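You operate a simulated robot arm through the tools that you are given. There is no shell and no other tool. Be economical: measure what you need, move in short steps, check, and stop when the job is done.

Carry out the task below with a simulated two-armed robot. There is one attempt and no reset: what you move stays moved.

TASK
Take the status marker that says "hold" from the test desk top and put it on top of the blue strap roll. Fetch the white wipe from the test desk top and set it on the grey flow slip there. Press the green tally key three times. Shut the key box door. Take the blue thermometer and leave it on the top of the white cooler. Take the grey vibration meter and put it in the blue parts tray. Fetch the large jug and set it on the lower shelf of the limiter table. Pull the lower chest drawer open. Do these in any order. Set down upright: status marker, blue thermometer, large jug.
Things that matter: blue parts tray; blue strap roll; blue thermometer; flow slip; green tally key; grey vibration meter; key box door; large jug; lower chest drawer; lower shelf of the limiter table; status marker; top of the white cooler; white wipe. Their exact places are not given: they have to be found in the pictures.

The check looks at the end state, three seconds after you hand in, the way a careful person would. Anything else that was tipped, shoved, dropped, spilled or broken makes it a failure.

THE ROBOT
Two 7-joint arms with two-finger parallel grippers on one trunk, on a base that drives. Base frame: it is fixed to the floor where the robot stands at the start and does not move with it; the origin is under the middle of the robot, x ahead of it, y to its left, z up; the surface under the hand at the start is at about z = 620. Units: mm, rad, N and s.
The left shoulder is at the start at [20, 138, 1465], the right one opposite. Places, roughly: blue parts tray (30x20x4 cm) [4000, 1700, 300]; blue strap roll (8x7x4 cm) [2800, 1200, 800]; blue thermometer [5000, 500, 1000]; flow slip [3000, 1500, 750]; green tally key [3400, 1100, 800]; grey vibration meter [5000, 500, 750]; key box door [3700, 1600, 1300]; large jug [7000, 2750, 750]; lower chest drawer [11100, -100, 400]; lower shelf of the limiter table [10300, 2600, 300]; status marker [2750, 1250, 750]; top of the white cooler [7800, 3100, 900]; white wipe (5x8x4 cm) [2900, 1300, 800]. Payload 1.57 kg a hand.
The TCP of each hand is the grasp point between the finger pads, 30 mm short of the fingertips. In the tool frame z runs along the fingers and y along their closing line. The gripper opens to 80 mm. The fingers are 17 mm wide and 12 mm thick; the gripper's body (40 by 82 mm) begins 80 mm behind the TCP.
Orientation is told as [roll, pitch, yaw] about the base's x, y, z axes, in that order, counted from this pose: with the fingers straight down and closing along the base's y, the tool's x points along the base's -x, its y along +y and its z along -z.

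THE INTERFACE
- The arms move only by the tool play_rows. It takes "left_plan", "right_plan" or both (then of equal length, played together; a hand with none holds still); each is a list of rows, each an object (a shift or turn left out is 0, a gripper value left out holds the last) with "xyz": the shift along the base's x, y, z in cm, a list of three; "angular": the turn, a rotation vector about the base's x, y, z in rad, a list of three; "jaw": the gripper command, from -1 (fully open) to 1 (shut), values between in proportion. In form: [{"xyz": [tx, ty, tz], "angular": [ax, ay, az], "jaw": jaw}, ...]. A call has 1 to 12 rows; each row is the pose to reach, as a shift and turn from the pose commanded when the call began. Each row takes 0.2 s and may step no farther than 50 mm and 0.15 rad from the row before; otherwise, or with a gripper value out of range, the whole call is refused. Where a pose cannot be reached the arm comes as near as it can. A force on the tool above 40 N (or 10 N above the force at the start of the call, whichever is more), or a blocked arm, ends the call early, and 0.2 s more pass. Each finger travels about 45 mm/s and halts on what it meets, pressing with about 26 N; the grip force reading is that of the motor and also rises with nothing between the fingers. The clock runs only during rows and for 0.2 s after the last one: add rows that repeat a pose to give the fingers time. The reply holds the time, the measured pose of the TCP, the force on the tool along the base axes, the opening and the grip force, in the units named above and with some noise, with the torque about the TCP (base axes, N m) and any sound that the robot's microphone picked up, and new pictures: "views" is both (left out), scene, wrist or none (wrist: the cameras of the hands that moved).
- Cameras (640 x 400 px; columns grow to the right, rows downward): "scene" is now at [184.5, 9, 1342.8]; the picture's right is [0.11, -0.99, 0.00], its down [-0.61, -0.07, -0.79] and it looks along [0.78, 0.09, -0.62] (base axes); focal length 229 px, centre (320, 200). "left" rides on the left gripper at [72, 7, -122] in its tool frame; the picture's right is [-0.09, 1.00, 0.00], its down [-0.84, -0.08, -0.54] and it looks along [-0.54, -0.05, 0.84] (tool axes); focal length 238 px, centre (320, 200). "right" rides on the right gripper at [72, -7, -122] in its tool frame; the picture's right is [0.09, 1.00, 0.00], its down [-0.84, 0.08, -0.54] and it looks along [-0.54, 0.05, 0.84] (tool axes); focal length 238 px, centre (320, 200).
- slide_trunk(by): slides the trunk up (or, below 0, down) by that many mm; the arms and the scene camera ride with it, the base frame stays. It gives what a move gives, with no picture.
- drive_base(legs): drives the robot by 1 to 6 legs, each [ahead, left, turn to the left] in mm, mm and rad, along the robot's own axes; the way and the turn of a leg run together, so that a leg with both is an arc; at most 1500 mm and 3.142 rad a leg. The arms and the cameras ride along, it lands a little off, and it stops where it bumps. It gives what a move gives, and a new picture of the scene camera.
- turn_head(pan, tilt): turns the head with the scene camera to pan (to the left, within 1.047 rad either way) and tilt (down, from -0.506 to 1.204), counted from straight ahead of the robot. It gives what a move gives, and a new picture of the scene camera.
- measure_at(camera, pixels): for up to 12 pixels [column, row] of the newest picture of that camera ("zoom" is the newest enlarged one), the place [x, y, z] in the base frame of the surface seen there, good to about 3 mm. It takes no simulated time.
- zoom(camera, box): a new picture of the part [left, top, right, bottom] of that camera's present view, enlarged. It takes no simulated time.
- sign_off(): hands the job in; it is judged then, once.

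Go step by step. Measure first, check grasps and placings, and put right what went wrong. The budget is 141 turns and 274 pictures, counting those below and the enlarged ones. Unless the task says otherwise, let go and move clear before handing in, and close with one line.

The tools are called by a JSON object that holds its "name" and its "arguments". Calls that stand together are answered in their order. play_rows: Moves the arms, as the interface text tells. Its arguments: {"type":"object","properties":{"left_plan":{"type":"array"},"right_plan":{"type":"array"},"views":{"type":"string","enum":["both","scene","wrist","none"]}},"required":[]} The other tools are called the same way: slide_trunk (by) slides the trunk up or down; drive_base (legs) drives the base; turn_head (pan, tilt) turns the head that bears the scene camera; measure_at (camera, pixels) gives the place of the surface under pixels of a picture; zoom (camera, box) takes an enlarged picture of a part of a camera's view; sign_off () hands the job in.

At the start:

```text
t: 0.0
left_eef_pos: [267.1, 128.4, 1089.2]
left_orientation: [-0.001, -0.001, -0.002]
left_wrist_force: [0.1, 0.2, -0.7]
left_torque: [0.0, -0.06, -0.01]
left_opening: 79.9
left_grasp_force: 0.0
right_eef_pos: [268.3, -125.4, 1073.6]
right_orientation: [-0.001, -0.001, 0.001]
right_wrist_force: [-0.6, -0.2, -1.7]
right_torque: [0.0, 0.04, -0.01]
right_opening: 79.9
right_grasp_force: 0.1
trunk travel left (down, up): [-840.0, 400.0]
robot x, y, heading: [2.2, -1.8, -0.005]
head pan, tilt: [0.112, 0.667]
```

scene: 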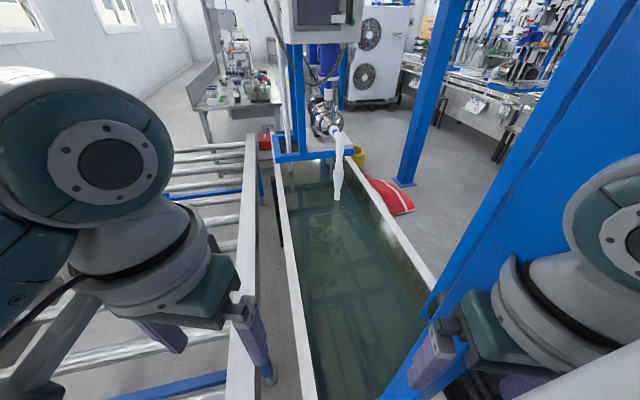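
right: 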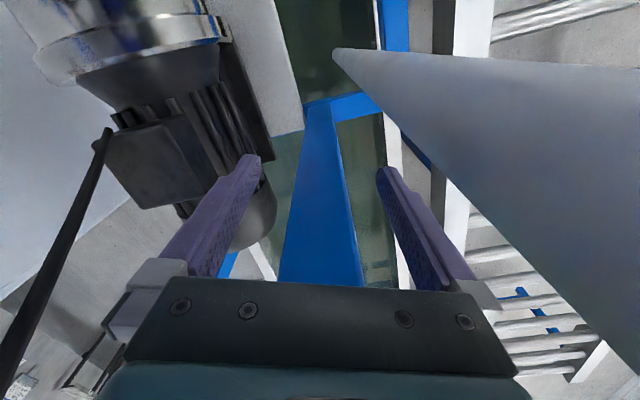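
left: 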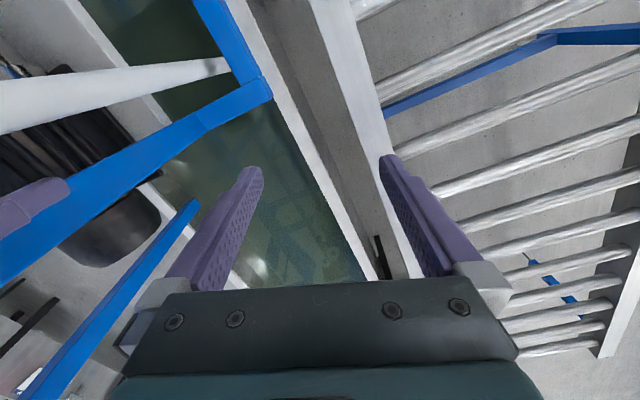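

The scene shows a tank straight ahead and the desk at about (240,90). I look around before driving.

{"name": "turn_head", "arguments": {"pan": 0.6, "tilt": 0.4}}

{"name": "turn_head", "arguments": {"pan": -0.6, "tilt": 0.5}}

{"name": "turn_head", "arguments": {"pan": 0.1, "tilt": 0.2}}

```text
t: 0.9
left_eef_pos: [266.0, 127.2, 1089.1]
left_orientation: [0.0, 0.0, 0.0]
left_wrist_force: [0.1, -0.1, -0.4]
left_torque: [0.0, 0.01, 0.0]
left_opening: 79.5
left_grasp_force: 0.2
right_eef_pos: [266.6, -126.0, 1073.9]
right_orientation: [-0.001, -0.001, -0.001]
right_wrist_force: [0.0, 0.4, -0.3]
right_torque: [-0.03, -0.03, -0.03]
right_opening: 79.7
right_grasp_force: 0.0
trunk travel left (down, up): [-840.0, 400.0]
robot x, y, heading: [-1.3, 1.4, 0.004]
head pan, tilt: [0.6, 0.4]
```

scene: 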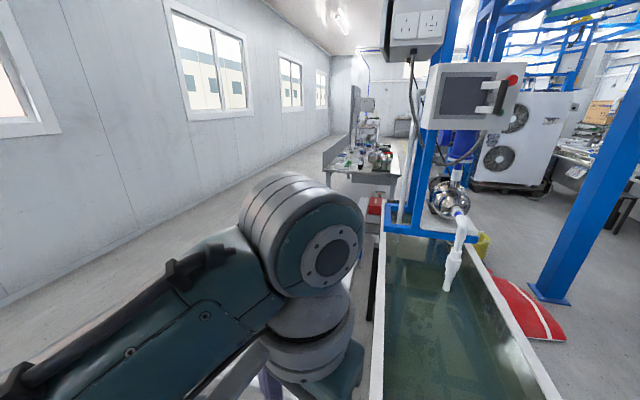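

```text
t: 2.3
left_eef_pos: [266.3, 126.6, 1088.8]
left_orientation: [-0.001, -0.001, -0.001]
left_wrist_force: [-1.2, -0.8, -0.1]
left_torque: [0.02, 0.03, 0.01]
left_opening: 79.8
left_grasp_force: 0.1
right_eef_pos: [266.8, -125.3, 1073.2]
right_orientation: [0.0, 0.001, 0.0]
right_wrist_force: [0.0, -0.1, 0.3]
right_torque: [0.01, 0.0, 0.01]
right_opening: 80.0
right_grasp_force: 0.0
trunk travel left (down, up): [-840.0, 400.0]
robot x, y, heading: [2.8, -2.5, -0.002]
head pan, tilt: [-0.6, 0.499]
```

scene: 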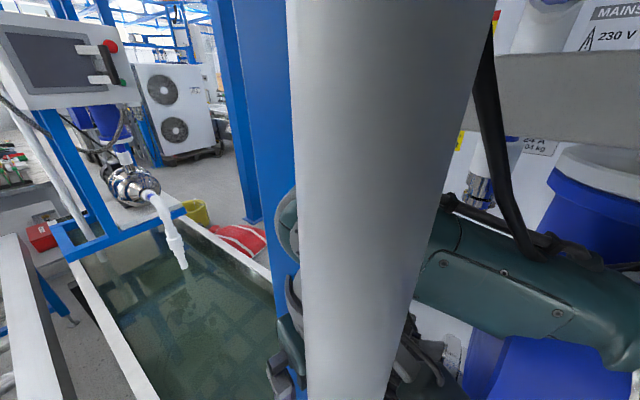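

```text
t: 3.4
left_eef_pos: [265.3, 127.8, 1089.4]
left_orientation: [-0.001, 0.001, -0.001]
left_wrist_force: [-0.1, 0.0, -1.3]
left_torque: [0.01, 0.02, 0.01]
left_opening: 79.9
left_grasp_force: 0.1
right_eef_pos: [267.2, -125.3, 1074.6]
right_orientation: [0.001, -0.001, -0.001]
right_wrist_force: [-0.2, -0.4, 0.4]
right_torque: [0.0, 0.05, -0.01]
right_opening: 79.9
right_grasp_force: 0.1
trunk travel left (down, up): [-840.0, 400.0]
robot x, y, heading: [-1.4, -0.5, -0.0]
head pan, tilt: [0.099, 0.201]
```

scene: 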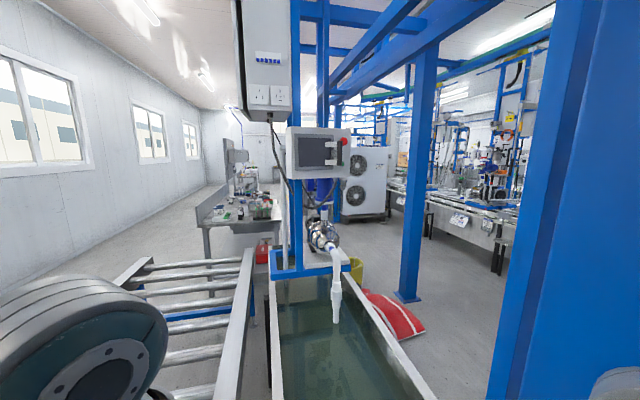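

The robot is hemmed in by the roller frame at left (180,330) and the tank ahead (330,340). I measure the main obstacles.

{"name": "measure_at", "arguments": {"camera": "scene", "pixels": [[145, 262], [248, 252], [185, 395], [270, 390], [275, 280], [345, 270], [430, 390], [408, 296], [300, 200], [210, 225], [275, 218], [120, 250]]}}

{"name": "turn_head", "arguments": {"pan": 1.047, "tilt": 0.6}}

{"name": "turn_head", "arguments": {"pan": 0.3, "tilt": 1.2}}

```text
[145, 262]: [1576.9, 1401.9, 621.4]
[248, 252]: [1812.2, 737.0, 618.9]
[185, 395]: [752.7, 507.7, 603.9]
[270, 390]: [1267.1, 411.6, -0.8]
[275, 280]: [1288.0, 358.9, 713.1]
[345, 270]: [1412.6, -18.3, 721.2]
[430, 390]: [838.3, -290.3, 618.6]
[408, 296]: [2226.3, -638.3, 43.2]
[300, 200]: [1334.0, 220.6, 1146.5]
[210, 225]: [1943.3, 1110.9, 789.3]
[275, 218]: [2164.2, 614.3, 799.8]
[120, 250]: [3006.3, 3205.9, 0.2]
```

```text
t: 4.6
left_eef_pos: [265.5, 128.0, 1089.4]
left_orientation: [-0.001, 0.001, 0.001]
left_wrist_force: [-0.5, 0.5, 0.3]
left_torque: [0.01, 0.04, -0.04]
left_opening: 80.2
left_grasp_force: 0.0
right_eef_pos: [267.6, -125.5, 1073.5]
right_orientation: [-0.001, 0.0, 0.0]
right_wrist_force: [0.0, 0.0, 0.7]
right_torque: [0.01, -0.01, -0.01]
right_opening: 79.8
right_grasp_force: 0.1
trunk travel left (down, up): [-840.0, 400.0]
robot x, y, heading: [-0.0, -0.7, 0.001]
head pan, tilt: [1.047, 0.6]
```

scene: 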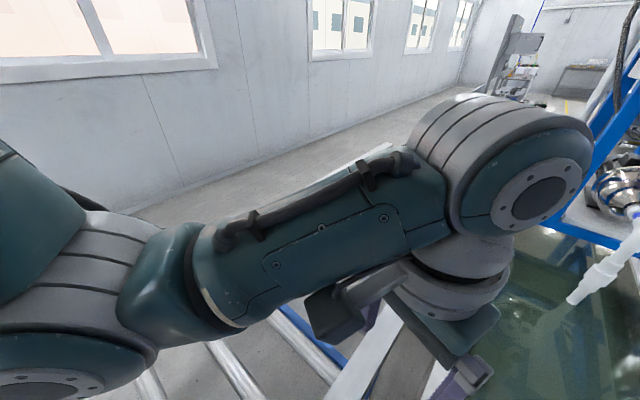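

```text
t: 5.7
left_eef_pos: [266.3, 127.6, 1089.2]
left_orientation: [0.0, 0.0, -0.002]
left_wrist_force: [-0.2, 0.1, -0.4]
left_torque: [-0.01, 0.02, -0.03]
left_opening: 80.4
left_grasp_force: 0.1
right_eef_pos: [267.2, -125.2, 1073.8]
right_orientation: [0.0, 0.0, 0.001]
right_wrist_force: [0.4, 0.5, -0.2]
right_torque: [-0.01, 0.01, 0.02]
right_opening: 80.1
right_grasp_force: 0.0
trunk travel left (down, up): [-840.0, 400.0]
robot x, y, heading: [-0.4, -0.8, -0.005]
head pan, tilt: [0.3, 1.201]
```

scene: 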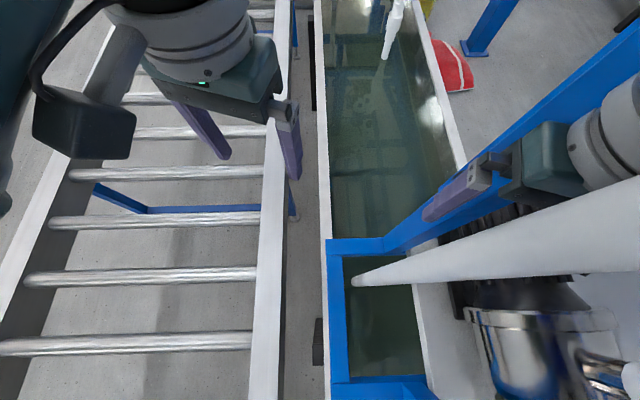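

I measure the near surroundings looking down, e.g. (355,390), (280,390), (480,380).

{"name": "measure_at", "arguments": {"camera": "scene", "pixels": [[300, 390], [265, 390], [335, 390], [375, 385], [420, 390], [500, 320], [300, 250], [330, 250], [40, 345], [150, 380], [450, 330], [390, 320]]}}

{"name": "turn_head", "arguments": {"pan": -1.047, "tilt": 1.0}}

```text
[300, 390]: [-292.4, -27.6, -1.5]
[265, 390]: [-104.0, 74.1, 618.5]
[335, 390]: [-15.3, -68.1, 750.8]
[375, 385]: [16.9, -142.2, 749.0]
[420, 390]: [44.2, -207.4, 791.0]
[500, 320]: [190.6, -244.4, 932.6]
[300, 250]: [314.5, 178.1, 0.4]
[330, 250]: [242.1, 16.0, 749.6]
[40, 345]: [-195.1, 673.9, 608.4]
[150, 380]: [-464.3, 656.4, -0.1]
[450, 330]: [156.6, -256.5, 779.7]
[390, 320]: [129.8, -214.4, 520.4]
```

```text
t: 7.2
left_eef_pos: [265.6, 126.9, 1088.0]
left_orientation: [-0.002, 0.0, 0.0]
left_wrist_force: [-0.3, -0.8, -0.4]
left_torque: [-0.02, -0.01, -0.01]
left_opening: 79.8
left_grasp_force: 0.1
right_eef_pos: [267.1, -125.9, 1073.8]
right_orientation: [-0.001, 0.0, -0.001]
right_wrist_force: [0.0, 0.5, -0.3]
right_torque: [0.0, 0.0, -0.01]
right_opening: 79.9
right_grasp_force: 0.1
trunk travel left (down, up): [-840.0, 400.0]
robot x, y, heading: [-1.4, 0.6, -0.0]
head pan, tilt: [-1.047, 1.0]
```

scene: 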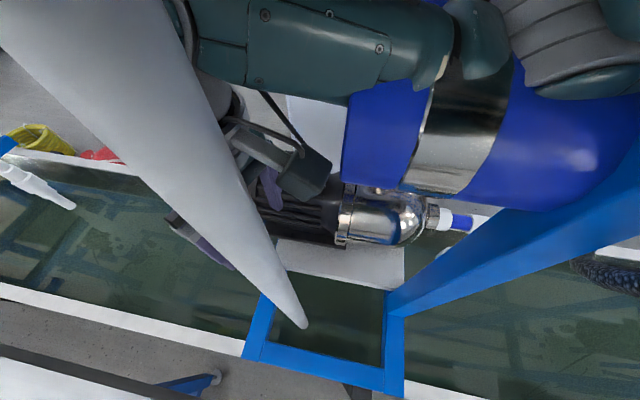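

The pale pipe (250,200) and blue post lie near the right arm; I measure them before any drive.

{"name": "measure_at", "arguments": {"camera": "scene", "pixels": [[150, 60], [220, 190], [290, 310], [180, 30], [265, 340], [420, 300], [600, 220], [395, 370], [330, 205], [400, 130], [290, 170], [200, 235]]}}

{"name": "turn_head", "arguments": {"pan": -0.9, "tilt": 0.0}}

```text
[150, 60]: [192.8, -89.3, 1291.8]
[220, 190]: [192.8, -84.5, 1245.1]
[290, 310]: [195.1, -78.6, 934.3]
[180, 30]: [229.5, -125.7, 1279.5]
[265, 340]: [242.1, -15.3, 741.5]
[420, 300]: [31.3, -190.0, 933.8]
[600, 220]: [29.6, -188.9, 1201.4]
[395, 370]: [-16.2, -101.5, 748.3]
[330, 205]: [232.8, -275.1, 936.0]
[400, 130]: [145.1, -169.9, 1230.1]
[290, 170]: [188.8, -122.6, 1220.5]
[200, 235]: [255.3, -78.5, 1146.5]
```

```text
t: 8.5
left_eef_pos: [265.8, 127.7, 1087.0]
left_orientation: [0.001, 0.0, 0.0]
left_wrist_force: [0.3, -0.7, -0.9]
left_torque: [0.02, 0.0, 0.0]
left_opening: 79.7
left_grasp_force: 0.0
right_eef_pos: [266.8, -125.3, 1072.3]
right_orientation: [0.0, 0.0, 0.002]
right_wrist_force: [-0.2, 0.0, 0.4]
right_torque: [-0.03, 0.02, -0.03]
right_opening: 79.8
right_grasp_force: 0.1
trunk travel left (down, up): [-840.0, 400.0]
robot x, y, heading: [0.5, 1.9, 0.002]
head pan, tilt: [-0.901, 0.0]
```

scene: 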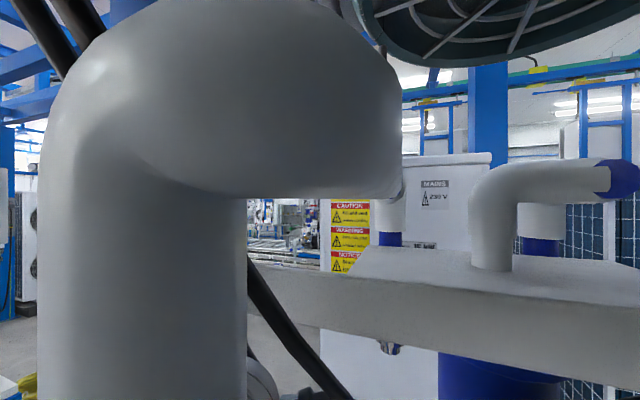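

The pipe is fixed scenery hugging the right arm; I test whether the base is free with a short leg to the left.

{"name": "drive_base", "arguments": {"legs": [[0, 150, 0]]}}

```text
t: 9.9
left_eef_pos: [265.1, 276.3, 1089.6]
left_orientation: [-0.001, 0.001, 0.003]
left_wrist_force: [0.3, 0.6, -0.6]
left_torque: [0.01, 0.03, 0.01]
left_opening: 79.9
left_grasp_force: 0.1
right_eef_pos: [267.7, 23.6, 1074.4]
right_orientation: [0.0, 0.001, 0.003]
right_wrist_force: [-0.5, 0.8, 1.1]
right_torque: [0.0, 0.0, -0.04]
right_opening: 80.2
right_grasp_force: 0.0
trunk travel left (down, up): [-840.0, 400.0]
robot x, y, heading: [2.0, 146.7, 0.001]
head pan, tilt: [-0.901, 0.0]
```

scene: 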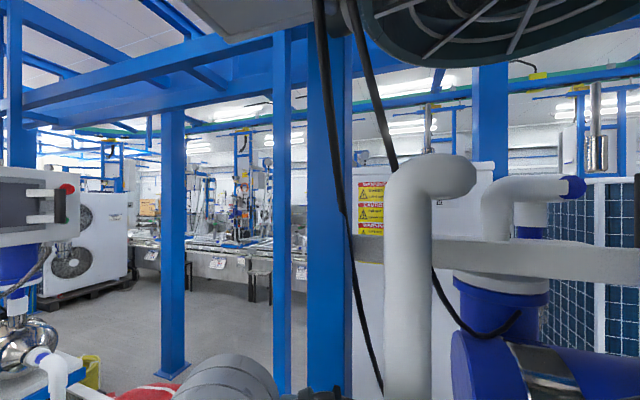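

The drive went through with no bump. I go on toward the desk, stopping short to look.

{"name": "drive_base", "arguments": {"legs": [[0, 850, 0], [1200, 150, 0]]}}

{"name": "turn_head", "arguments": {"pan": 0.0, "tilt": 0.5}}

```text
t: 20.2
left_eef_pos: [1449.4, 1323.0, 1089.3]
left_orientation: [-0.002, 0.0, 0.026]
left_wrist_force: [0.3, 0.3, 0.1]
left_torque: [0.01, 0.04, -0.03]
left_opening: 79.8
left_grasp_force: 0.1
right_eef_pos: [1456.5, 1071.5, 1073.8]
right_orientation: [-0.001, 0.0, 0.024]
right_wrist_force: [-0.1, 0.2, 1.0]
right_torque: [0.02, 0.02, -0.03]
right_opening: 80.1
right_grasp_force: 0.0
trunk travel left (down, up): [-840.0, 400.0]
robot x, y, heading: [1188.9, 1190.9, 0.023]
head pan, tilt: [-0.901, 0.0]
```

scene: 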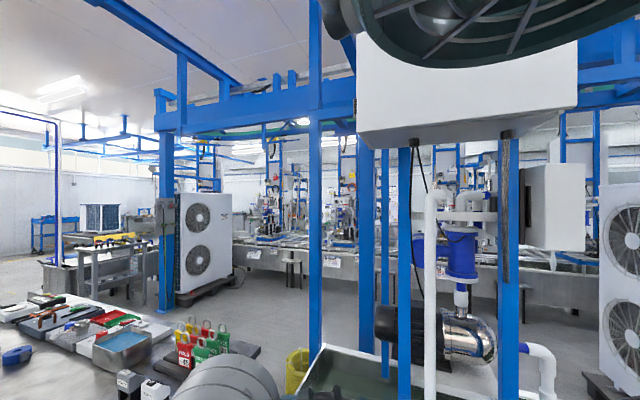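

```text
t: 21.4
left_eef_pos: [1450.7, 1324.2, 1087.8]
left_orientation: [0.0, 0.0, 0.025]
left_wrist_force: [-0.5, 0.2, 0.8]
left_torque: [-0.01, 0.0, -0.02]
left_opening: 80.1
left_grasp_force: 0.0
right_eef_pos: [1456.6, 1072.2, 1075.1]
right_orientation: [0.0, 0.0, 0.024]
right_wrist_force: [-0.3, 0.4, 0.2]
right_torque: [-0.03, -0.04, 0.01]
right_opening: 80.2
right_grasp_force: 0.0
trunk travel left (down, up): [-840.0, 400.0]
robot x, y, heading: [1187.1, 1191.3, 0.027]
head pan, tilt: [0.0, 0.499]
```

scene: 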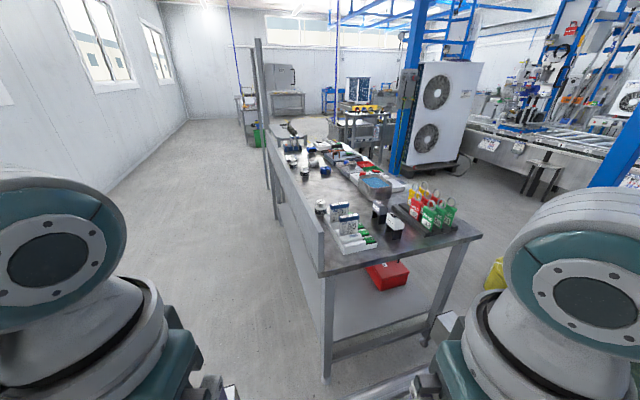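

The desk runs along x with a panel on its left side. I zoom in and measure its edges.

{"name": "zoom", "arguments": {"camera": "scene", "box": [250, 110, 490, 260]}}

{"name": "measure_at", "arguments": {"camera": "scene", "pixels": [[324, 270], [478, 238], [410, 180], [300, 150], [320, 210], [440, 210], [380, 215], [365, 95], [290, 75], [435, 120], [258, 60]]}}

```text
2.67 times, centred on (370, 185) of scene
```

zoom: 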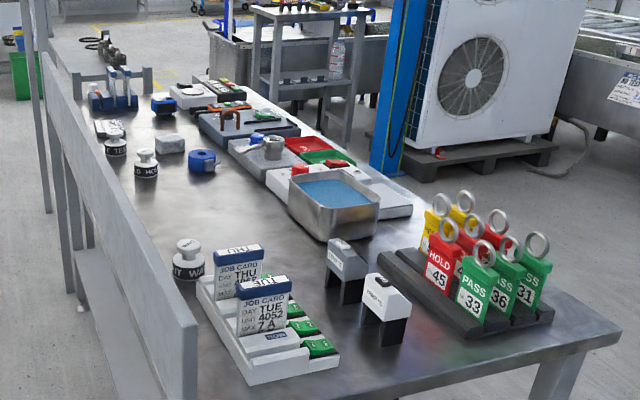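

```text
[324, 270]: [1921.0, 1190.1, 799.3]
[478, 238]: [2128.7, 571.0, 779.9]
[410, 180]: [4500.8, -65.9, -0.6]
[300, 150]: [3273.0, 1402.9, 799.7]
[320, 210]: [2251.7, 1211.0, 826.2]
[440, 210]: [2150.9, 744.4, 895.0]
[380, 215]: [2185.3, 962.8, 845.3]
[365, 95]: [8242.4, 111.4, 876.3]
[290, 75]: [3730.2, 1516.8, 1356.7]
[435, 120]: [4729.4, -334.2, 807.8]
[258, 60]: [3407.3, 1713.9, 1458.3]
```

In the zoom: HOLD marker (146,163), blue roll (203,160), white wipe (170,143). I measure these and the desk.

{"name": "measure_at", "arguments": {"camera": "zoom", "pixels": [[146, 163], [203, 160], [170, 143], [115, 145], [110, 125], [188, 265], [250, 190], [110, 100], [165, 105], [570, 340], [150, 215], [235, 118]]}}

{"name": "zoom", "arguments": {"camera": "scene", "box": [260, 115, 360, 180]}}

```text
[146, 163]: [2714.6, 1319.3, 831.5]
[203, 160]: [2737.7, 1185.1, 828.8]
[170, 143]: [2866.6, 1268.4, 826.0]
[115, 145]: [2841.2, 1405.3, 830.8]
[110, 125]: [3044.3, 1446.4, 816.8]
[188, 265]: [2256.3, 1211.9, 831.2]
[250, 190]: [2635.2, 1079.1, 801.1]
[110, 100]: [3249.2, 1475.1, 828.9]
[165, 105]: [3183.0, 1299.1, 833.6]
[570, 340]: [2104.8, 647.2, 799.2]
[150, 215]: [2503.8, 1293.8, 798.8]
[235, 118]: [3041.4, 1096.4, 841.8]
```

```text
6.15 times, centred on (310, 148) of scene
```

zoom: 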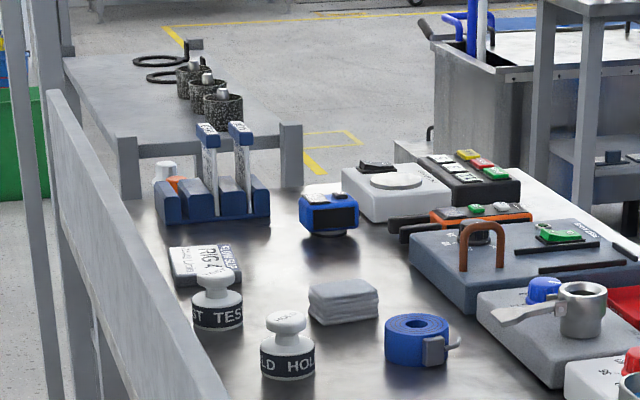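

Desk top is z≈800; the marker, roll and wipe lie near the left edge, so I'll approach from the left side of the desk facing -y.

{"name": "drive_base", "arguments": {"legs": [[0, 750, 0], [1500, -50, 0], [0, 0, -1.597]]}}

{"name": "turn_head", "arguments": {"pan": 0.4, "tilt": 0.5}}

```text
refused: leg 2 is longer than a leg can be; nothing moved
```

```text
t: 22.3
left_eef_pos: [1449.4, 1323.7, 1088.9]
left_orientation: [0.0, -0.002, 0.024]
left_wrist_force: [0.4, 0.0, 0.9]
left_torque: [0.01, -0.02, 0.01]
left_opening: 80.0
left_grasp_force: 0.1
right_eef_pos: [1456.9, 1070.9, 1074.0]
right_orientation: [0.0, 0.001, 0.023]
right_wrist_force: [-0.2, -0.9, -0.1]
right_torque: [0.0, 0.01, 0.0]
right_opening: 79.9
right_grasp_force: 0.1
trunk travel left (down, up): [-840.0, 400.0]
robot x, y, heading: [1188.4, 1191.2, 0.018]
head pan, tilt: [0.4, 0.499]
```

scene: 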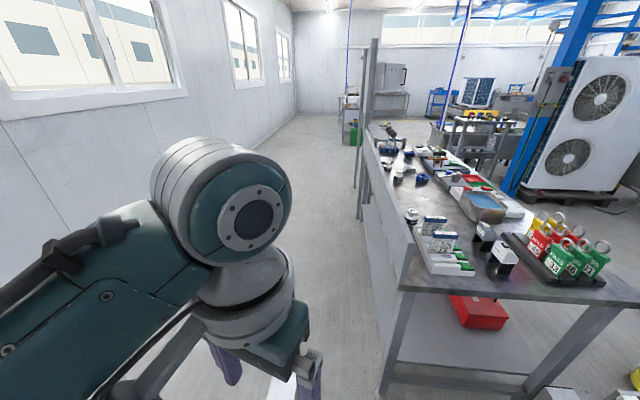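

Leg too long. I shorten it and go on.

{"name": "drive_base", "arguments": {"legs": [[0, 750, 0], [1450, -50, 0], [0, 0, -1.595]]}}

{"name": "turn_head", "arguments": {"pan": 0.5, "tilt": 0.4}}

{"name": "turn_head", "arguments": {"pan": 0.0, "tilt": 0.7}}

```text
t: 37.0
left_eef_pos: [2735.5, 1641.6, 1089.1]
left_orientation: [0.0, -0.001, -1.595]
left_wrist_force: [0.2, -1.4, -0.1]
left_torque: [0.02, 0.0, -0.01]
left_opening: 79.8
left_grasp_force: 0.1
right_eef_pos: [2483.3, 1647.0, 1074.8]
right_orientation: [-0.001, 0.0, -1.595]
right_wrist_force: [0.9, -0.7, 0.2]
right_torque: [0.0, -0.02, 0.0]
right_opening: 79.9
right_grasp_force: 0.1
trunk travel left (down, up): [-840.0, 400.0]
robot x, y, heading: [2614.5, 1909.1, -1.592]
head pan, tilt: [0.4, 0.499]
```

scene: 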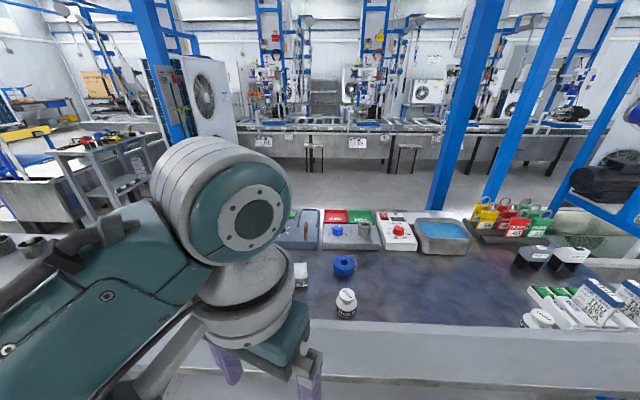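

```text
t: 37.7
left_eef_pos: [2736.1, 1640.8, 1089.2]
left_orientation: [0.0, 0.002, -1.595]
left_wrist_force: [-1.2, 0.7, -0.5]
left_torque: [0.03, -0.04, 0.01]
left_opening: 79.9
left_grasp_force: 0.1
right_eef_pos: [2483.3, 1645.4, 1074.2]
right_orientation: [0.0, 0.0, -1.596]
right_wrist_force: [-0.3, -0.8, -0.7]
right_torque: [-0.03, 0.02, 0.04]
right_opening: 79.9
right_grasp_force: 0.0
trunk travel left (down, up): [-840.0, 400.0]
robot x, y, heading: [2616.0, 1909.7, -1.595]
head pan, tilt: [0.499, 0.4]
```

scene: 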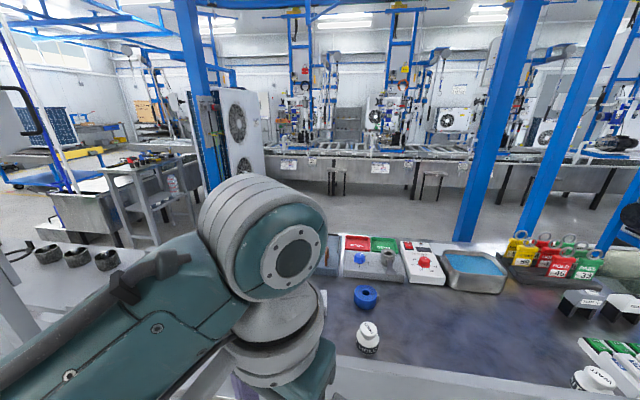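

```text
t: 38.6
left_eef_pos: [2735.3, 1640.3, 1088.7]
left_orientation: [-0.001, -0.001, -1.595]
left_wrist_force: [-0.2, 0.8, -0.4]
left_torque: [0.02, -0.02, -0.01]
left_opening: 79.9
left_grasp_force: 0.1
right_eef_pos: [2482.8, 1646.2, 1073.7]
right_orientation: [-0.001, 0.001, -1.593]
right_wrist_force: [0.3, -0.3, -0.7]
right_torque: [0.0, -0.02, -0.02]
right_opening: 80.2
right_grasp_force: 0.0
trunk travel left (down, up): [-840.0, 400.0]
robot x, y, heading: [2613.6, 1909.8, -1.597]
head pan, tilt: [0.0, 0.7]
```

scene: 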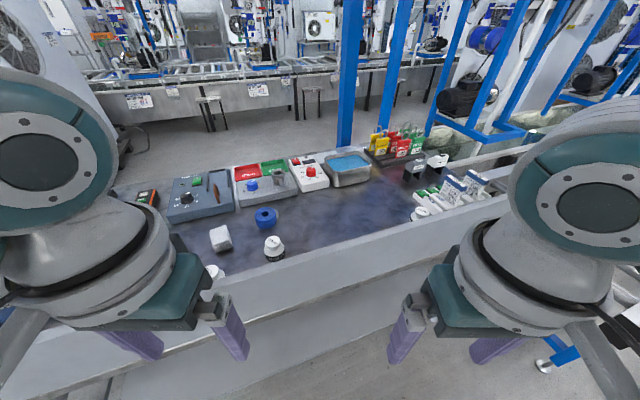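

Good view. I zoom on the marker, roll and wipe and measure the panel.

{"name": "zoom", "arguments": {"camera": "scene", "box": [190, 190, 310, 280]}}

{"name": "measure_at", "arguments": {"camera": "scene", "pixels": [[350, 236], [350, 265], [350, 295], [275, 242], [275, 258], [266, 212], [221, 236], [330, 200], [240, 275], [450, 210]]}}

```text
4.44 times, centred on (250, 235) of scene
```

zoom: 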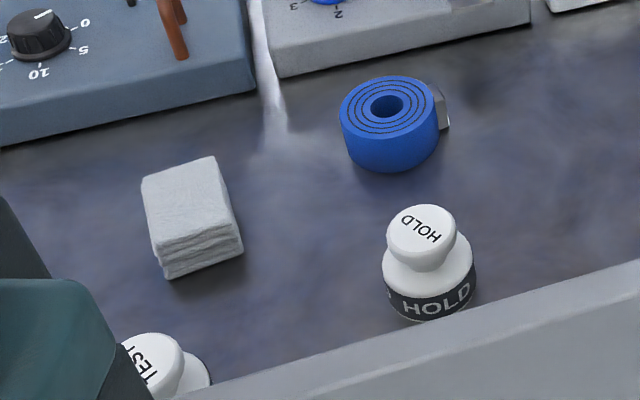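

```text
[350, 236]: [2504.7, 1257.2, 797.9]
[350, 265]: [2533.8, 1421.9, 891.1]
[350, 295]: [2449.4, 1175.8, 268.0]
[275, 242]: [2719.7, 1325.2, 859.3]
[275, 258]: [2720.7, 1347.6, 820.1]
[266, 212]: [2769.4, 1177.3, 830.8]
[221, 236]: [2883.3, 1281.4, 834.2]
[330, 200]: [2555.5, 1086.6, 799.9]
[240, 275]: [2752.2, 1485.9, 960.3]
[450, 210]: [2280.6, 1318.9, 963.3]
```

Panel top is near z 965 at y≈1450; hands at 1059 clear it. I drive ahead 280 mm and take refined measurements.

{"name": "measure_at", "arguments": {"camera": "zoom", "pixels": [[420, 228], [388, 245], [473, 268], [430, 312], [390, 230], [453, 232], [388, 80], [388, 170], [342, 115], [437, 115], [500, 310], [388, 107]]}}

{"name": "drive_base", "arguments": {"legs": [[280, 0, 0]]}}

```text
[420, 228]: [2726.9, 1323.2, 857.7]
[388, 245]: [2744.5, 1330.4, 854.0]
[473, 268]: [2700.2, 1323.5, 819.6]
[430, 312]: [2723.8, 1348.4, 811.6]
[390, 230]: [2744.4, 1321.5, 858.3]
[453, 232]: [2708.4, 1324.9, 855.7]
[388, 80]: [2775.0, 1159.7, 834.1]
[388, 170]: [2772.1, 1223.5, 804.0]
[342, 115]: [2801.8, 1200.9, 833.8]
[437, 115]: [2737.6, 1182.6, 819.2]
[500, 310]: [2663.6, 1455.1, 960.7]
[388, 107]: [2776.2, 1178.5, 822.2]
```

```text
t: 40.6
left_eef_pos: [2729.8, 1364.8, 1088.8]
left_orientation: [0.0, 0.002, -1.594]
left_wrist_force: [0.8, -0.2, 1.0]
left_torque: [0.0, -0.02, 0.01]
left_opening: 79.8
left_grasp_force: 0.0
right_eef_pos: [2476.8, 1369.7, 1072.9]
right_orientation: [-0.002, 0.0, -1.593]
right_wrist_force: [-0.4, 0.3, -1.0]
right_torque: [-0.02, -0.03, 0.01]
right_opening: 79.8
right_grasp_force: 0.0
trunk travel left (down, up): [-840.0, 400.0]
robot x, y, heading: [2610.7, 1630.9, -1.59]
head pan, tilt: [0.0, 0.7]
```

scene: 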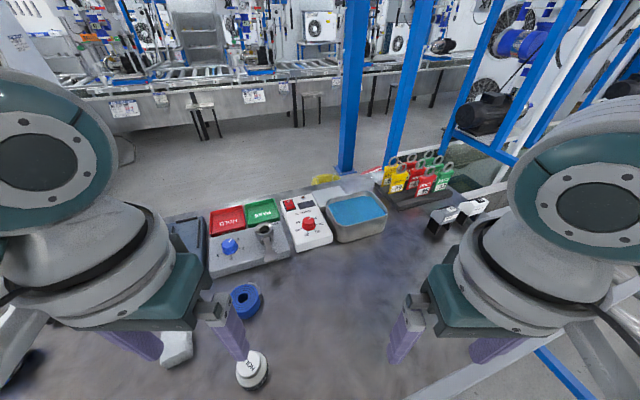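

Clear of the panel. I lower the left hand over the HOLD marker knob (centre ≈ [2727,1323], top 858), stopping above first.

{"name": "play_rows", "arguments": {"left_plan": [{"xyz": [-0.1, -2, -4]}, {"xyz": [-0.2, -4.2, -8]}, {"xyz": [-0.3, -4.2, -12.5]}, {"xyz": [-0.3, -4.2, -16.5]}], "views": "wrist"}}

```text
t: 41.6
left_eef_pos: [2727.2, 1322.1, 924.7]
left_orientation: [0.0, -0.003, -1.593]
left_wrist_force: [0.2, -0.3, -0.2]
left_torque: [0.0, 0.01, 0.03]
left_opening: 80.0
left_grasp_force: 0.0
right_eef_pos: [2476.7, 1368.4, 1074.2]
right_orientation: [-0.001, -0.001, -1.594]
right_wrist_force: [-0.2, -0.9, 0.4]
right_torque: [-0.01, -0.01, -0.04]
right_opening: 80.0
right_grasp_force: 0.1
trunk travel left (down, up): [-840.0, 400.0]
robot x, y, heading: [2609.1, 1634.8, -1.595]
head pan, tilt: [0.0, 0.7]
```

left: 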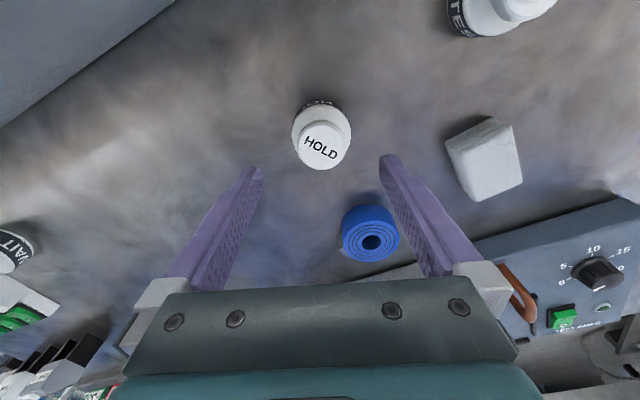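

Knob seen at (322,148), roll (370,240). I verify by the wrist camera.

{"name": "measure_at", "arguments": {"camera": "left", "pixels": [[303, 148], [342, 146], [322, 165], [322, 128], [322, 145], [293, 130], [350, 130], [372, 242], [345, 225], [398, 225], [487, 155], [372, 207]]}}

```text
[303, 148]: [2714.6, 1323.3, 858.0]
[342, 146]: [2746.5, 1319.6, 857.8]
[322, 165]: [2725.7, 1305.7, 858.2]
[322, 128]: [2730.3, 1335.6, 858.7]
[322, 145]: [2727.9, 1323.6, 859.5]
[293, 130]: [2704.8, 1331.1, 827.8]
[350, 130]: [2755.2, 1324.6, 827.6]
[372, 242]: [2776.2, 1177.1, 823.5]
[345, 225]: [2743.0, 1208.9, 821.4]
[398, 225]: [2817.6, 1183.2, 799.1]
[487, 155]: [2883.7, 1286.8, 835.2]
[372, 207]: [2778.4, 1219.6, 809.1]
```

Knob centre ≈ [2730,1321]; descend 58 mm and close.

{"name": "play_rows", "arguments": {"left_plan": [{"xyz": [0.2, 0, -3]}, {"xyz": [0.2, 0, -5.8]}, {"xyz": [0.2, 0, -5.8], "jaw": 1}, {"xyz": [0.2, 0, -5.8], "jaw": 1}, {"xyz": [0.2, 0, -5.8], "jaw": 1}, {"xyz": [0.2, 0, -5.8], "jaw": 1}, {"xyz": [0.2, 0, -2.8], "jaw": 1}, {"xyz": [0.2, 0, 1.2], "jaw": 1}], "views": "wrist"}}

```text
t: 43.4
left_eef_pos: [2730.2, 1325.0, 934.5]
left_orientation: [0.001, 0.004, -1.594]
left_wrist_force: [0.7, 0.6, 0.6]
left_torque: [-0.01, 0.01, 0.0]
left_opening: 0.0
left_grasp_force: 21.1
left hand out of reach, approached as far as the arm can: row 1, 2, 3, 4, 5, 6, 7
right_eef_pos: [2476.9, 1369.9, 1075.1]
right_orientation: [0.0, -0.001, -1.592]
right_wrist_force: [0.3, -0.3, 0.5]
right_torque: [0.01, 0.0, -0.02]
right_opening: 79.8
right_grasp_force: 0.1
trunk travel left (down, up): [-840.0, 400.0]
robot x, y, heading: [2608.5, 1635.1, -1.59]
head pan, tilt: [0.0, 0.7]
```

left: 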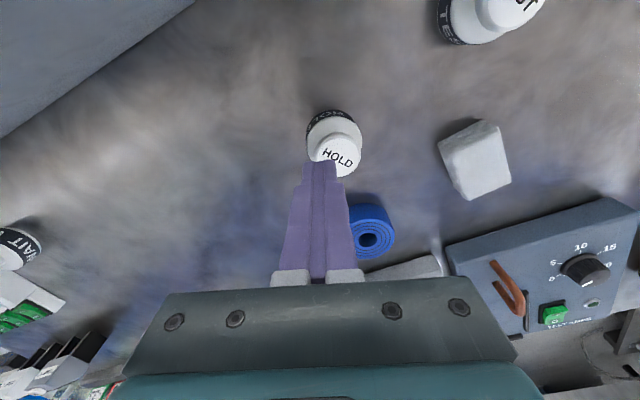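

The arm ran out of reach, so it closed on air; I open, raise the hands and lower the trunk.

{"name": "play_rows", "arguments": {"left_plan": [{"xyz": [0, 0, 5], "jaw": -1}, {"xyz": [0, 0, 10], "jaw": -1}, {"xyz": [0, 0, 15], "jaw": -1}, {"xyz": [0, 0, 20], "jaw": -1}], "right_plan": [{"xyz": [0, 0, 4]}, {"xyz": [0, 0, 8]}, {"xyz": [0, 0, 12]}, {"xyz": [0, 0, 16]}], "views": "none"}}

{"name": "slide_trunk", "arguments": {"by": -200}}

{"name": "play_rows", "arguments": {"left_plan": [{"xyz": [0, 0, -2], "jaw": -1}, {"xyz": [0, 0, -2], "jaw": -1}], "views": "wrist"}}

```text
t: 44.4
left_eef_pos: [2730.0, 1323.6, 1136.5]
left_orientation: [0.0, 0.002, -1.592]
left_wrist_force: [-0.1, 1.3, -0.3]
left_torque: [-0.06, -0.02, -0.01]
left_opening: 80.1
left_grasp_force: 0.2
right_eef_pos: [2475.6, 1367.3, 1233.8]
right_orientation: [-0.001, -0.002, -1.593]
right_wrist_force: [-1.4, 0.2, 0.0]
right_torque: [0.01, -0.02, 0.0]
right_opening: 79.7
right_grasp_force: 0.1
trunk travel left (down, up): [-840.0, 400.0]
robot x, y, heading: [2610.4, 1636.6, -1.595]
head pan, tilt: [0.0, 0.7]
```

```text
t: 46.5
left_eef_pos: [2729.0, 1321.6, 934.7]
left_orientation: [0.0, 0.003, -1.593]
left_wrist_force: [0.5, -0.4, 1.2]
left_torque: [-0.01, 0.0, -0.02]
left_opening: 80.2
left_grasp_force: 0.0
right_eef_pos: [2478.2, 1367.5, 1034.4]
right_orientation: [0.0, 0.002, -1.594]
right_wrist_force: [-0.4, 0.1, 1.1]
right_torque: [0.02, -0.01, 0.02]
right_opening: 79.8
right_grasp_force: 0.0
trunk travel left (down, up): [-640.0, 600.0]
robot x, y, heading: [2610.7, 1633.5, -1.594]
head pan, tilt: [0.0, 0.7]
```

```text
t: 47.1
left_eef_pos: [2727.8, 1323.1, 915.6]
left_orientation: [0.0, 0.0, -1.594]
left_wrist_force: [0.5, 0.0, -0.3]
left_torque: [0.0, -0.02, 0.01]
left_opening: 80.0
left_grasp_force: 0.0
right_eef_pos: [2476.7, 1367.8, 1033.2]
right_orientation: [-0.001, 0.0, -1.594]
right_wrist_force: [-0.5, -0.1, 0.1]
right_torque: [0.03, 0.02, 0.02]
right_opening: 79.9
right_grasp_force: 0.0
trunk travel left (down, up): [-640.0, 600.0]
robot x, y, heading: [2607.3, 1632.6, -1.59]
head pan, tilt: [0.0, 0.7]
```

left: 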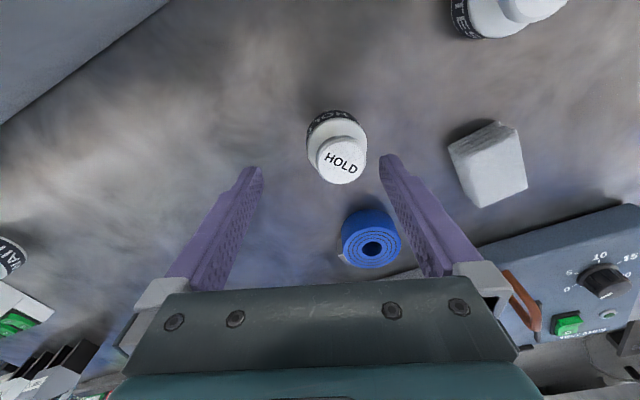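

The marker now shows at (340,160); I check its place.

{"name": "measure_at", "arguments": {"camera": "left", "pixels": [[317, 162], [364, 162], [341, 181], [341, 140], [341, 160], [372, 249], [344, 232]]}}

```text
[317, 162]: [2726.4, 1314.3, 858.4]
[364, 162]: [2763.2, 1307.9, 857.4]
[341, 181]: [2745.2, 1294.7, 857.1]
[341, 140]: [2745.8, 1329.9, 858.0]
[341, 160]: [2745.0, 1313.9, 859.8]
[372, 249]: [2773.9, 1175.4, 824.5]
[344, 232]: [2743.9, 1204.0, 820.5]
```

It was nudged to [2745,1312], still upright. Re-centre, descend to 866 and grasp.

{"name": "play_rows", "arguments": {"left_plan": [{"xyz": [1.7, -1.0, 0], "jaw": -1}, {"xyz": [1.7, -1.0, -2.5], "jaw": -1}, {"xyz": [1.7, -1.0, -5], "jaw": -1}, {"xyz": [1.7, -1.0, -5], "jaw": -1}], "views": "wrist"}}

```text
t: 48.1
left_eef_pos: [2746.6, 1313.9, 864.9]
left_orientation: [0.0, 0.001, -1.594]
left_wrist_force: [-0.3, -0.5, -0.3]
left_torque: [-0.04, 0.01, -0.01]
left_opening: 80.0
left_grasp_force: 0.1
right_eef_pos: [2476.5, 1368.0, 1033.8]
right_orientation: [-0.002, -0.001, -1.593]
right_wrist_force: [-0.1, 0.2, 0.1]
right_torque: [0.0, -0.01, -0.05]
right_opening: 80.2
right_grasp_force: 0.0
trunk travel left (down, up): [-640.0, 600.0]
robot x, y, heading: [2606.8, 1633.9, -1.593]
head pan, tilt: [0.0, 0.7]
```

left: 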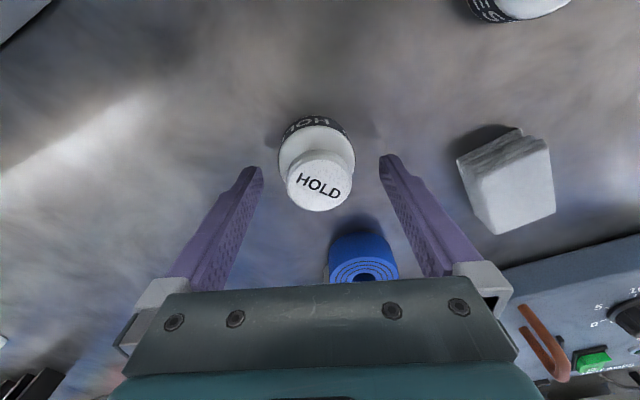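

Well centred at (320,180). Close and lift slightly.

{"name": "play_rows", "arguments": {"left_plan": [{"jaw": 1}, {"jaw": 1}, {"jaw": 1}, {"jaw": 1}, {"jaw": 1}, {"xyz": [0, 0, 3], "jaw": 1}, {"xyz": [0, 0, 6], "jaw": 1}, {"xyz": [0, 0, 6], "jaw": 1}], "views": "wrist"}}

```text
t: 49.9
left_eef_pos: [2745.6, 1313.1, 926.4]
left_orientation: [-0.001, 0.003, -1.593]
left_wrist_force: [0.0, 0.2, -0.6]
left_torque: [0.01, 0.01, -0.01]
left_opening: 40.6
left_grasp_force: 26.6
right_eef_pos: [2475.8, 1366.6, 1033.4]
right_orientation: [-0.002, 0.001, -1.594]
right_wrist_force: [0.3, 0.3, 0.5]
right_torque: [-0.03, -0.05, 0.0]
right_opening: 80.0
right_grasp_force: 0.0
trunk travel left (down, up): [-640.0, 600.0]
robot x, y, heading: [2607.8, 1636.6, -1.596]
head pan, tilt: [0.0, 0.7]
```

left: 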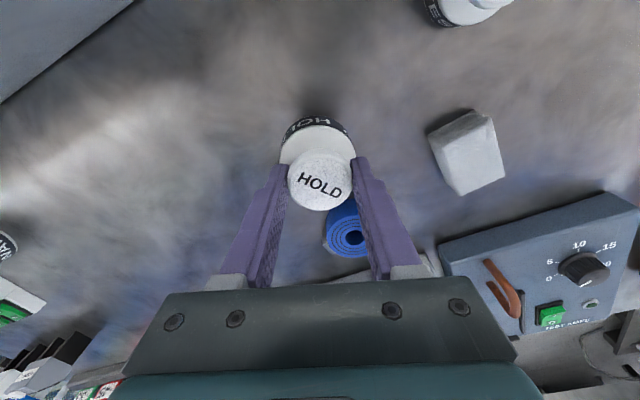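

Held (opening 40.6). I carry it over the roll centre ≈ [2772,1191].

{"name": "play_rows", "arguments": {"left_plan": [{"xyz": [0.9, -4, 0.5]}, {"xyz": [1.8, -8, 0.5]}, {"xyz": [2.7, -12.2, 0.5]}, {"xyz": [2.7, -12.2, 0.5]}], "views": "both"}}

{"name": "zoom", "arguments": {"camera": "scene", "box": [180, 200, 320, 300]}}

```text
t: 50.9
left_eef_pos: [2771.2, 1188.3, 928.9]
left_orientation: [-0.001, 0.0, -1.594]
left_wrist_force: [-0.6, 0.4, -0.9]
left_torque: [0.02, 0.01, 0.01]
left_opening: 40.4
left_grasp_force: 26.1
right_eef_pos: [2477.2, 1366.0, 1032.6]
right_orientation: [-0.002, -0.001, -1.593]
right_wrist_force: [0.1, 0.0, -0.4]
right_torque: [-0.02, 0.0, -0.04]
right_opening: 80.0
right_grasp_force: 0.0
trunk travel left (down, up): [-640.0, 600.0]
robot x, y, heading: [2607.3, 1634.9, -1.594]
head pan, tilt: [0.0, 0.7]
```

scene: 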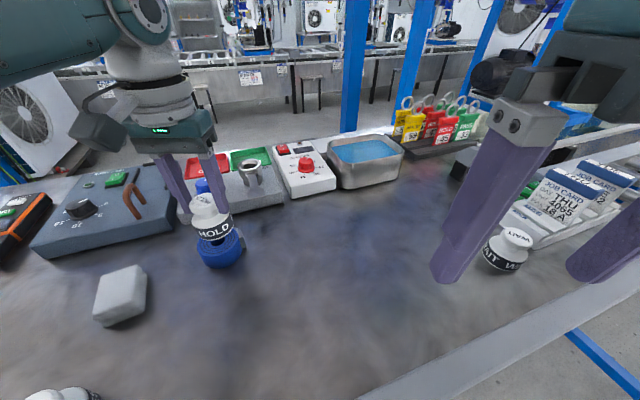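
left: 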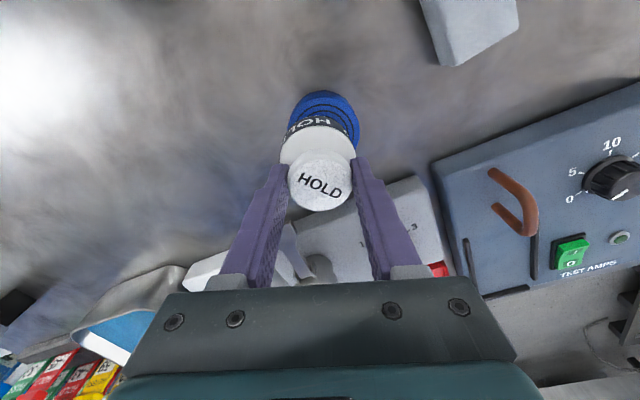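

```text
4.00 times, centred on (250, 250) of scene
```

zoom: 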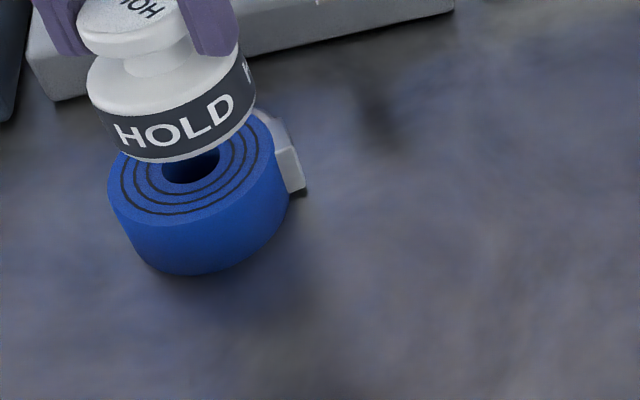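

I measure the roll rim and marker base from this closer view.

{"name": "measure_at", "arguments": {"camera": "zoom", "pixels": [[110, 185], [270, 145], [165, 222], [240, 205], [200, 175], [165, 157], [120, 135], [248, 100], [150, 90], [118, 165]]}}

```text
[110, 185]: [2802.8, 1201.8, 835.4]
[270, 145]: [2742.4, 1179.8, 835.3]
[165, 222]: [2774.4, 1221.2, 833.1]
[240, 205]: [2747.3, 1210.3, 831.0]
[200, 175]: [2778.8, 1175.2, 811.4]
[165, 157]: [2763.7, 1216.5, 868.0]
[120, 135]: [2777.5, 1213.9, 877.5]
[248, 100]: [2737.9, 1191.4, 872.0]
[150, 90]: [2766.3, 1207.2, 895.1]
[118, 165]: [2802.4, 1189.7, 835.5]
```

Roll centre [2772,1190], top 835; marker bottom ≈ 865. Lower 29 mm, release and rise.

{"name": "play_rows", "arguments": {"left_plan": [{"xyz": [0.1, 0.1, -2]}, {"xyz": [0.1, 0.1, -2.9]}, {"xyz": [0.1, 0.1, -2.9]}, {"xyz": [0.1, 0.1, -2.9], "jaw": 0.4}, {"xyz": [0.1, 0.1, -2.9], "jaw": -0.3}, {"xyz": [0.1, 0.1, -2.9], "jaw": -0.8}, {"xyz": [0.1, 0.1, -2.9], "jaw": -1}, {"xyz": [0.1, 0.1, 1], "jaw": -1}, {"xyz": [0.1, 0.1, 5], "jaw": -1}, {"xyz": [0.1, 0.1, 10], "jaw": -1}], "views": "both"}}

```text
t: 53.1
left_eef_pos: [2770.8, 1190.7, 1030.6]
left_orientation: [0.001, 0.002, -1.592]
left_wrist_force: [0.1, -0.5, -0.8]
left_torque: [-0.03, -0.01, 0.03]
left_opening: 80.2
left_grasp_force: 0.1
right_eef_pos: [2477.9, 1367.9, 1034.3]
right_orientation: [0.0, 0.0, -1.595]
right_wrist_force: [-0.1, 0.8, -0.1]
right_torque: [0.02, 0.02, 0.03]
right_opening: 80.3
right_grasp_force: 0.1
trunk travel left (down, up): [-640.0, 600.0]
robot x, y, heading: [2607.4, 1633.2, -1.592]
head pan, tilt: [0.0, 0.7]
```

scene: 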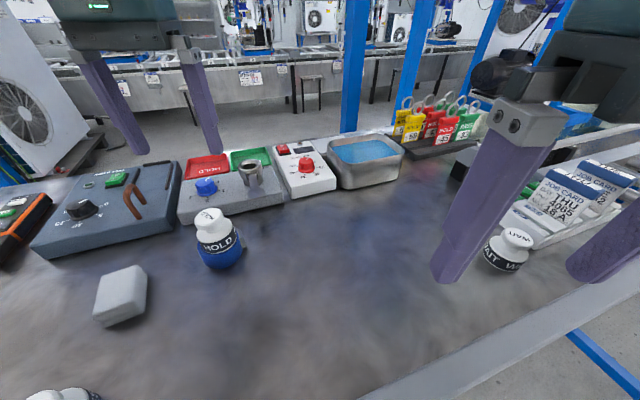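
left: 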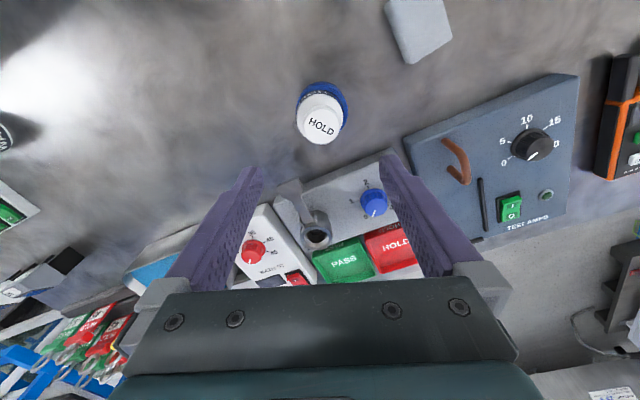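

The HOLD marker sits upright on the roll. Next I back a little and move left (to +x) for the wipe and slip.

{"name": "play_rows", "arguments": {"left_plan": [{"xyz": [-0.5, 4, 1]}, {"xyz": [-1, 8, 2]}, {"xyz": [-1, 12, 2]}, {"xyz": [-1, 16, 2]}], "views": "none"}}

{"name": "drive_base", "arguments": {"legs": [[-60, 240, 0]]}}

{"name": "turn_head", "arguments": {"pan": 0.6, "tilt": 0.6}}

```text
t: 54.1
left_eef_pos: [2763.7, 1350.5, 1050.0]
left_orientation: [0.002, 0.003, -1.591]
left_wrist_force: [0.2, 0.3, -0.1]
left_torque: [0.0, 0.03, 0.01]
left_opening: 80.0
left_grasp_force: 0.1
right_eef_pos: [2477.0, 1367.0, 1034.7]
right_orientation: [-0.002, 0.0, -1.593]
right_wrist_force: [-0.4, 0.1, 0.6]
right_torque: [0.01, 0.01, 0.0]
right_opening: 80.1
right_grasp_force: 0.0
trunk travel left (down, up): [-640.0, 600.0]
robot x, y, heading: [2610.7, 1635.5, -1.598]
head pan, tilt: [0.0, 0.7]
```

```text
t: 55.9
left_eef_pos: [2999.3, 1403.1, 1050.8]
left_orientation: [0.0, 0.002, -1.595]
left_wrist_force: [0.0, 0.2, -0.4]
left_torque: [0.0, -0.03, -0.01]
left_opening: 80.0
left_grasp_force: 0.1
right_eef_pos: [2713.8, 1422.0, 1033.8]
right_orientation: [-0.001, 0.0, -1.595]
right_wrist_force: [0.8, 0.0, -0.2]
right_torque: [0.0, 0.01, -0.01]
right_opening: 80.3
right_grasp_force: 0.0
trunk travel left (down, up): [-640.0, 600.0]
robot x, y, heading: [2848.6, 1687.0, -1.594]
head pan, tilt: [0.0, 0.7]
```

scene: 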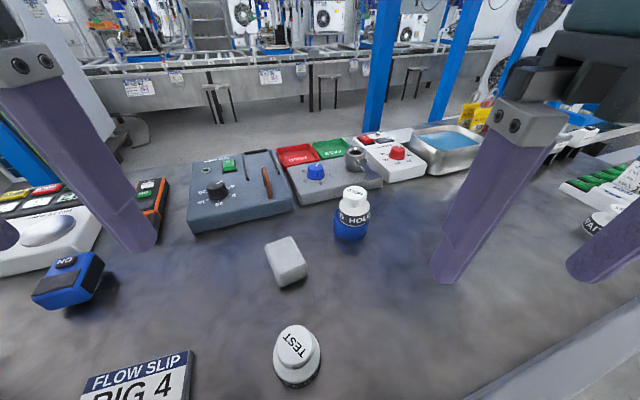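

```text
t: 56.9
left_eef_pos: [2999.0, 1402.0, 1050.5]
left_orientation: [0.0, 0.002, -1.596]
left_wrist_force: [0.4, 1.4, -0.7]
left_torque: [-0.01, -0.02, 0.0]
left_opening: 79.8
left_grasp_force: 0.1
right_eef_pos: [2713.3, 1421.5, 1032.9]
right_orientation: [-0.001, 0.001, -1.595]
right_wrist_force: [0.5, 0.3, 0.0]
right_torque: [0.0, -0.01, 0.01]
right_opening: 79.7
right_grasp_force: 0.1
trunk travel left (down, up): [-640.0, 600.0]
robot x, y, heading: [2844.3, 1687.5, -1.592]
head pan, tilt: [0.6, 0.6]
```

scene: 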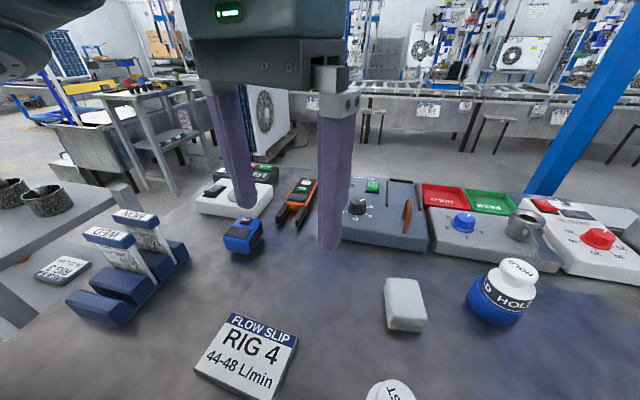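

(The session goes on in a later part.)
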